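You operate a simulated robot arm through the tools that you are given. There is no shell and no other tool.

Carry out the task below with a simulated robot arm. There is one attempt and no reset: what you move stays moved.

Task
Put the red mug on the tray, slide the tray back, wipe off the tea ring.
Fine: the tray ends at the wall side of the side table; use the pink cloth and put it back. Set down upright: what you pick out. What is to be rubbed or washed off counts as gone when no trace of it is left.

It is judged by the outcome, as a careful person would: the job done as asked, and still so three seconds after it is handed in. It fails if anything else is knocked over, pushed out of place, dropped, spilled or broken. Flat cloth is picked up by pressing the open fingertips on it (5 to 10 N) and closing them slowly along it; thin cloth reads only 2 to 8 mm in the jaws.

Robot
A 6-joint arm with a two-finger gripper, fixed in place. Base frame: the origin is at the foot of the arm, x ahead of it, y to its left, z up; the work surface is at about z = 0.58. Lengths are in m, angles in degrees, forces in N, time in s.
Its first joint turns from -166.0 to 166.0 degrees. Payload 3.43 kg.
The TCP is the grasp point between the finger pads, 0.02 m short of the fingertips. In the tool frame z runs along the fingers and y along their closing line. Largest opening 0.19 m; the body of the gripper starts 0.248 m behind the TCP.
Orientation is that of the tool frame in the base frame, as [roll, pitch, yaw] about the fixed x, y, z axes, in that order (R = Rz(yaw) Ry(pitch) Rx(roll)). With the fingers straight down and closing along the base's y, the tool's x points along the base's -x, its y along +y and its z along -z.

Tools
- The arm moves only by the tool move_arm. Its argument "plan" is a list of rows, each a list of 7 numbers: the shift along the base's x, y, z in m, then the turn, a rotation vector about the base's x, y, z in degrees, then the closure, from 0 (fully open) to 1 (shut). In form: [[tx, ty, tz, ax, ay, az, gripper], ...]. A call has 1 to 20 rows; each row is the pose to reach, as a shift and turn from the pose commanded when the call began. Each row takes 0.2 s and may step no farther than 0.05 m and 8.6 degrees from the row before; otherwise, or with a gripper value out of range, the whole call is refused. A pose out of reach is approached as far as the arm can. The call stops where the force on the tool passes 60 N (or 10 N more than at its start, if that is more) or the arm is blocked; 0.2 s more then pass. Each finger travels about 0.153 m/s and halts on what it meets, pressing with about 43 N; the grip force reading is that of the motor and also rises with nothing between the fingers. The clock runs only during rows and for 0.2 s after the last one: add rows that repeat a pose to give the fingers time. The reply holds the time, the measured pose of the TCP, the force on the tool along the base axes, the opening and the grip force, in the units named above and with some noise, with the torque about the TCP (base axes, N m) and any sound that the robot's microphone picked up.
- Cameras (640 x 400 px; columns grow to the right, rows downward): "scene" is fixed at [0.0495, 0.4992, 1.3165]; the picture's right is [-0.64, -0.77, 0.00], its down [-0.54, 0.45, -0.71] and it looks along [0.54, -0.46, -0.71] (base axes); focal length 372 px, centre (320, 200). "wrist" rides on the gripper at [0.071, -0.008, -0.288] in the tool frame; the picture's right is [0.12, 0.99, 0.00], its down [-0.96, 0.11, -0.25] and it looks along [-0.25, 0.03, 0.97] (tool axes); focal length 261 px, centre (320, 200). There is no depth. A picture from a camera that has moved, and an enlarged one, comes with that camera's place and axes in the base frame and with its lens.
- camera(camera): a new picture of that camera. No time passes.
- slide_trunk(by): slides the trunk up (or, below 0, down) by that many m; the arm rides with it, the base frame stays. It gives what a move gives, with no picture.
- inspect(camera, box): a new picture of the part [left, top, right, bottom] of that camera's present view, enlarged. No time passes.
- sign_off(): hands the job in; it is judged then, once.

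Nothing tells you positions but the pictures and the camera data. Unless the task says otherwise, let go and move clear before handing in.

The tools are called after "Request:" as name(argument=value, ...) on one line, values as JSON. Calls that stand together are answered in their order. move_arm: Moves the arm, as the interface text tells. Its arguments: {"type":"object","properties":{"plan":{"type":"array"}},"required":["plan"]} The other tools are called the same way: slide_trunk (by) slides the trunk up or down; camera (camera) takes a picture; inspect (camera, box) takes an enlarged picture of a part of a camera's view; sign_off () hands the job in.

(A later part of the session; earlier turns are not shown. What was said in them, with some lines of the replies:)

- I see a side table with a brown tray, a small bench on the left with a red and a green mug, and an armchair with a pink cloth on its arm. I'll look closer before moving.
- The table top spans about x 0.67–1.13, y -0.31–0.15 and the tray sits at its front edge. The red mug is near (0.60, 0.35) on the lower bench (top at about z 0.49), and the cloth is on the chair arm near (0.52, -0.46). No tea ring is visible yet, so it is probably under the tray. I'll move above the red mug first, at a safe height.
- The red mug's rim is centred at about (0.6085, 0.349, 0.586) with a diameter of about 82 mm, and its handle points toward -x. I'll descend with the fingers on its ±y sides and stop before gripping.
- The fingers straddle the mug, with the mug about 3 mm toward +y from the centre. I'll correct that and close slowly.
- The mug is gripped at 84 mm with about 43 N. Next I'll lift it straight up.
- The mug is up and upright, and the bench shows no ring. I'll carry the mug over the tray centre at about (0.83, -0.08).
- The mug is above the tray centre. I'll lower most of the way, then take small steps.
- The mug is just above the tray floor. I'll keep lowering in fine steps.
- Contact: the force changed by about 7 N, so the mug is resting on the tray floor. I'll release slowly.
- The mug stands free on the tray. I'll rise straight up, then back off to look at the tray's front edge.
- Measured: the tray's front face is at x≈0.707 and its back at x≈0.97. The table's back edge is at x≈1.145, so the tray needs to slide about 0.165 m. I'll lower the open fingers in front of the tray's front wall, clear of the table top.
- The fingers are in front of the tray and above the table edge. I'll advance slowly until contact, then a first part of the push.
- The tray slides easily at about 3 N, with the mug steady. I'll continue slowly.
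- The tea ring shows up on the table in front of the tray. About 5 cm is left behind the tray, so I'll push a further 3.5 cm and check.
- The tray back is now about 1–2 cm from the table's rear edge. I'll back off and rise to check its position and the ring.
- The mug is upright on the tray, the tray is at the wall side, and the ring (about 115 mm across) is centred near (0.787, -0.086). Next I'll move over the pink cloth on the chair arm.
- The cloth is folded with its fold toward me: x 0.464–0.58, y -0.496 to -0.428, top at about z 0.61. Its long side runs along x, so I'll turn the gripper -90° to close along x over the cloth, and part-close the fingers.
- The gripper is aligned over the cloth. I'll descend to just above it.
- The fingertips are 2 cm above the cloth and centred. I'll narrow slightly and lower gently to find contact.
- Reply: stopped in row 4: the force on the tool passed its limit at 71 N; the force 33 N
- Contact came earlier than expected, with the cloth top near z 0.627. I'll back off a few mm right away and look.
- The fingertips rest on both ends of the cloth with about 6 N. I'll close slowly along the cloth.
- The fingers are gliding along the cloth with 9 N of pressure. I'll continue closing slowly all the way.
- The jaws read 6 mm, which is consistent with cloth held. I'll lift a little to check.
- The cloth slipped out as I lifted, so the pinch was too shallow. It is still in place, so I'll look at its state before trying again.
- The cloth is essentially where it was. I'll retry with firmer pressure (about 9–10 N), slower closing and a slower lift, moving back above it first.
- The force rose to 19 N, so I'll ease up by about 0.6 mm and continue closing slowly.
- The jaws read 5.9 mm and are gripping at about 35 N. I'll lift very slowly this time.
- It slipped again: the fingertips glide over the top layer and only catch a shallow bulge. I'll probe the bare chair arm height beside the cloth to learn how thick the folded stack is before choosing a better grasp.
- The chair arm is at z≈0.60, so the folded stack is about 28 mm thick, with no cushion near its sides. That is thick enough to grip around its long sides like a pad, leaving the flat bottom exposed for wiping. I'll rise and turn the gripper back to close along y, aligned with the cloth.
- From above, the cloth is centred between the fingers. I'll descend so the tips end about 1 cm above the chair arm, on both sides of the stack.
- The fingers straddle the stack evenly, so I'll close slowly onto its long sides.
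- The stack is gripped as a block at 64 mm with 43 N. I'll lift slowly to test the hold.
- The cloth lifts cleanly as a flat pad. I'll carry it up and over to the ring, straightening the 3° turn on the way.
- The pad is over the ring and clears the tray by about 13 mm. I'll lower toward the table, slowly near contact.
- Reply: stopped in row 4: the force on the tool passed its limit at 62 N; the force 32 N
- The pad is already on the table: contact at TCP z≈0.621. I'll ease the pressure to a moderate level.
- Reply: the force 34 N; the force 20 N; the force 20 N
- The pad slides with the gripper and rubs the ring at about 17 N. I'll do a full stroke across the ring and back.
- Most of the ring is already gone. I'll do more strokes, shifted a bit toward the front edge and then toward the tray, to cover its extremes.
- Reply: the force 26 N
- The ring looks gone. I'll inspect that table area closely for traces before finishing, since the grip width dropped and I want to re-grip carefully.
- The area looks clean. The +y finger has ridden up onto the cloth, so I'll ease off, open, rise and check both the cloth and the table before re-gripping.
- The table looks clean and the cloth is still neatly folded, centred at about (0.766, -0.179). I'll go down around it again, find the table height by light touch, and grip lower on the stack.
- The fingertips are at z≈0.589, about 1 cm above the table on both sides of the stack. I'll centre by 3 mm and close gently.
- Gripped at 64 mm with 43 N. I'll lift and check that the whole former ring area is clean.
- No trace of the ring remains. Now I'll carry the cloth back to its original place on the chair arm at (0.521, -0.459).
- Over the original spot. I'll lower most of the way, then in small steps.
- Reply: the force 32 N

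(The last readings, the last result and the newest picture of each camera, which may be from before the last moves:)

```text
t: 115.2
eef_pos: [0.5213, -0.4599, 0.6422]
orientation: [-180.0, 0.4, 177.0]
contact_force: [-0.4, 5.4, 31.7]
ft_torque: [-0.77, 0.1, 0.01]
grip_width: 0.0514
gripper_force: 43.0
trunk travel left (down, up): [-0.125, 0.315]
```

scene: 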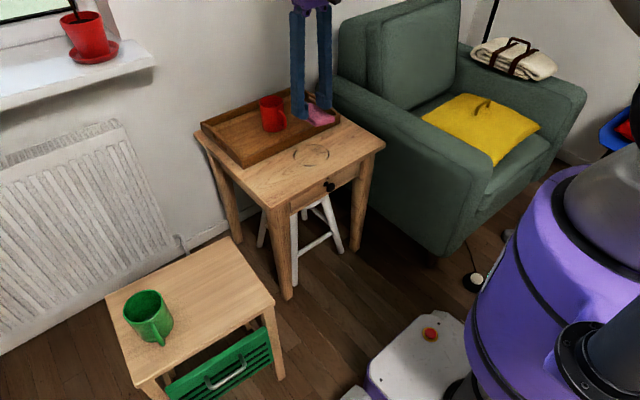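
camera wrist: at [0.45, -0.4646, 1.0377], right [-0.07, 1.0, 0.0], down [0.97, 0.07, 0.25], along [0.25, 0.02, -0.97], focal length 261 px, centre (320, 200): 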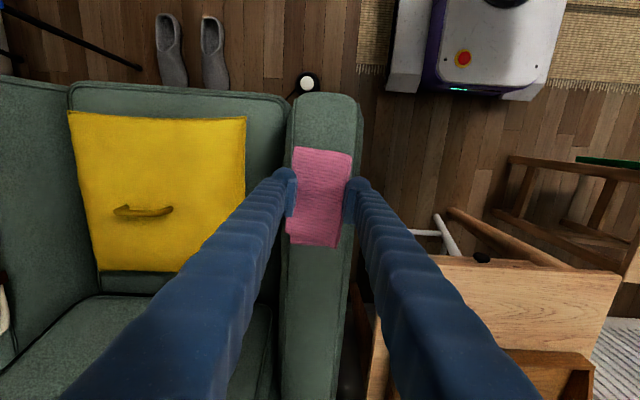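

The cloth is on the chair arm (contact). I'll relieve the pressure and open slowly.

Request:
move_arm(plan=[[0, 0, 0.0015, 0, 0, 0, 0.75], [0, 0, 0.002, 0, 0, 0, 0.73], [0, 0, 0.002, 0, 0, 0, 0.71], [0, 0, 0.001, 0, 0, 0, 0.69], [0, 0, -0.001, 0, 0, 0, 0.67], [0, 0, -0.003, 0, 0, 0, 0.65], [0, 0, -0.003, 0, 0, 0, 0.63], [0, 0, -0.003, 0, 0, 0, 0.6], [0, 0, -0.003, 0, 0, 0, 0.56], [0, 0, -0.003, 0, 0, 0, 0.51], [0, 0, -0.003, 0, 0, 0, 0.46], [0, 0, -0.003, 0, 0, 0, 0.45]])

Request:
inspect(camera="scene", box=[410, 90, 510, 170])

Request:
inspect(camera="wrist", box=[230, 120, 410, 260])

```text
t: 117.8
eef_pos: [0.5216, -0.46, 0.637]
orientation: [180.0, 0.3, 177.1]
contact_force: [-0.4, 0.1, 0.4]
ft_torque: [0.03, 0.0, -0.02]
grip_width: 0.1044
gripper_force: 0.1
trunk travel left (down, up): [-0.125, 0.315]
```

```text
5.00 times, centred on (460, 130) of scene
camera zoom: at [0.0495, 0.4992, 1.3165], right [-0.64, -0.77, 0.0], down [-0.54, 0.45, -0.71], along [0.54, -0.46, -0.71], focal length 1860 px, centre (-380, 550)
```

zoom: 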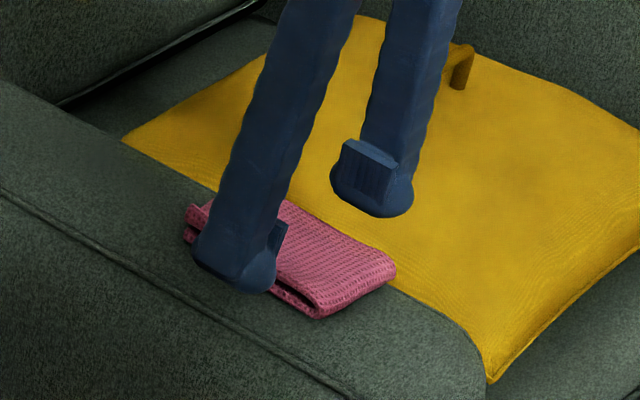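

```text
2.86 times, centred on (320, 190) of wrist
camera zoom: at [0.4512, -0.4656, 0.9254], right [-0.07, 1.0, 0.0], down [0.97, 0.07, 0.25], along [0.25, 0.02, -0.97], focal length 745 px, centre (320, 229)
```

zoom: 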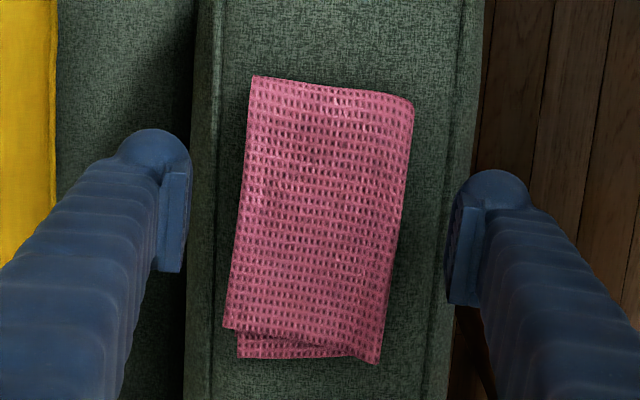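

The cloth is back on the chair arm, still folded, within about 8 mm of where it lay. I'll rise straight up and clear.

Request:
move_arm(plan=[[0, 0, 0.015, 0, 0, 0, 0.45], [0, 0, 0.045, 0, 0, 0, 0.45], [0, 0, 0.085, 0, 0, 0, 0.45], [0, 0, 0.13, 0, 0, 0, 0.45], [0, 0, 0.175, 0, 0, 0, 0.45], [0, 0, 0.21, 0, 0, 0, 0.4], [0, 0.04, 0.22, 0, 0, 0, 0.4], [0.02, 0.08, 0.22, 0, 0, 0, 0.4], [0.04, 0.12, 0.22, 0, 0, 0, 0.4], [0.05, 0.15, 0.22, 0, 0, 0, 0.4], [0.05, 0.15, 0.22, 0, 0, 0, 0.4]])

Request:
camera(camera="scene")

Request:
camera(camera="wrist")

Request:
inspect(camera="scene", box=[180, 70, 400, 220])

Request:
inspect(camera="scene", box=[400, 90, 520, 180])

```text
t: 120.2
eef_pos: [0.5703, -0.3092, 0.8585]
orientation: [179.9, 0.3, 177.1]
contact_force: [0.2, 0.7, -0.3]
ft_torque: [-0.08, -0.01, -0.02]
grip_width: 0.1139
gripper_force: 0.0
trunk travel left (down, up): [-0.125, 0.315]
```

```text
taken
```

scene: 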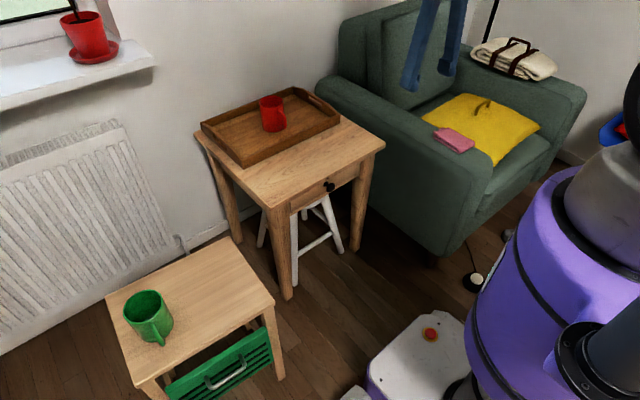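

```text
taken
camera wrist: at [0.5007, -0.3142, 1.1463], right [-0.07, 1.0, 0.0], down [0.97, 0.07, 0.25], along [0.25, 0.02, -0.97], focal length 261 px, centre (320, 200)
```

wrist: 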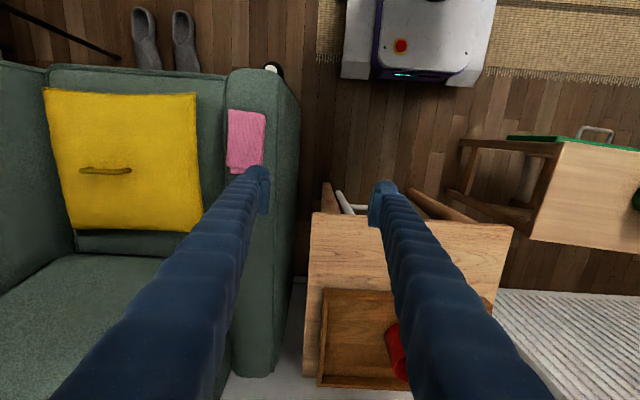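

```text
2.67 times, centred on (290, 145) of scene
camera zoom: at [0.0495, 0.4992, 1.3165], right [-0.64, -0.77, 0.0], down [-0.54, 0.45, -0.71], along [0.54, -0.46, -0.71], focal length 992 px, centre (400, 347)
```

zoom: 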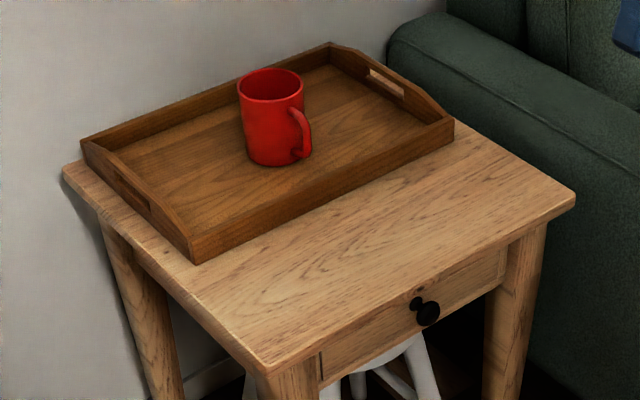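

```text
4.44 times, centred on (460, 135) of scene
camera zoom: at [0.0495, 0.4992, 1.3165], right [-0.64, -0.77, 0.0], down [-0.54, 0.45, -0.71], along [0.54, -0.46, -0.71], focal length 1653 px, centre (-302, 489)
```

zoom: 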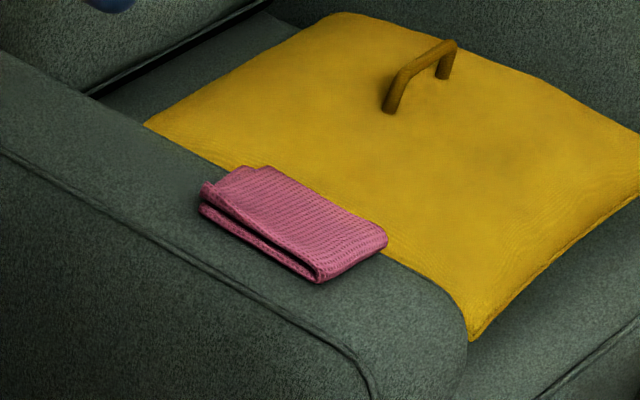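

Everything checks out: the red mug is upright on the tray, the tray is at the wall side of the table, and no trace of the ring is left. The pink cloth is folded back on the chair arm and nothing else has moved. The arm is clear, so I'm handing in.

Request:
sign_off()

```text
The job is handed in.
```

The job is done and handed in, and the last pictures show everything as asked:

- **Red mug:** it stands upright near the middle of the tray.
- **Tray:** it sits at the wall side of the side table, about 1–2 cm short of the rear edge.
- **Tea ring:** it was under the tray. I wiped it with the pink cloth, and close-ups from both cameras show no trace left.
- **Pink cloth:** it is back on the chair arm, still folded, within about 1 cm of where it was.

My first two tries at picking up the cloth with the fingertips slipped, so I gripped the folded stack from its sides instead. The grip also slipped during the last wipe, so I let the cloth down on the table and picked it up again. Nothing was dropped, and nothing else was moved.
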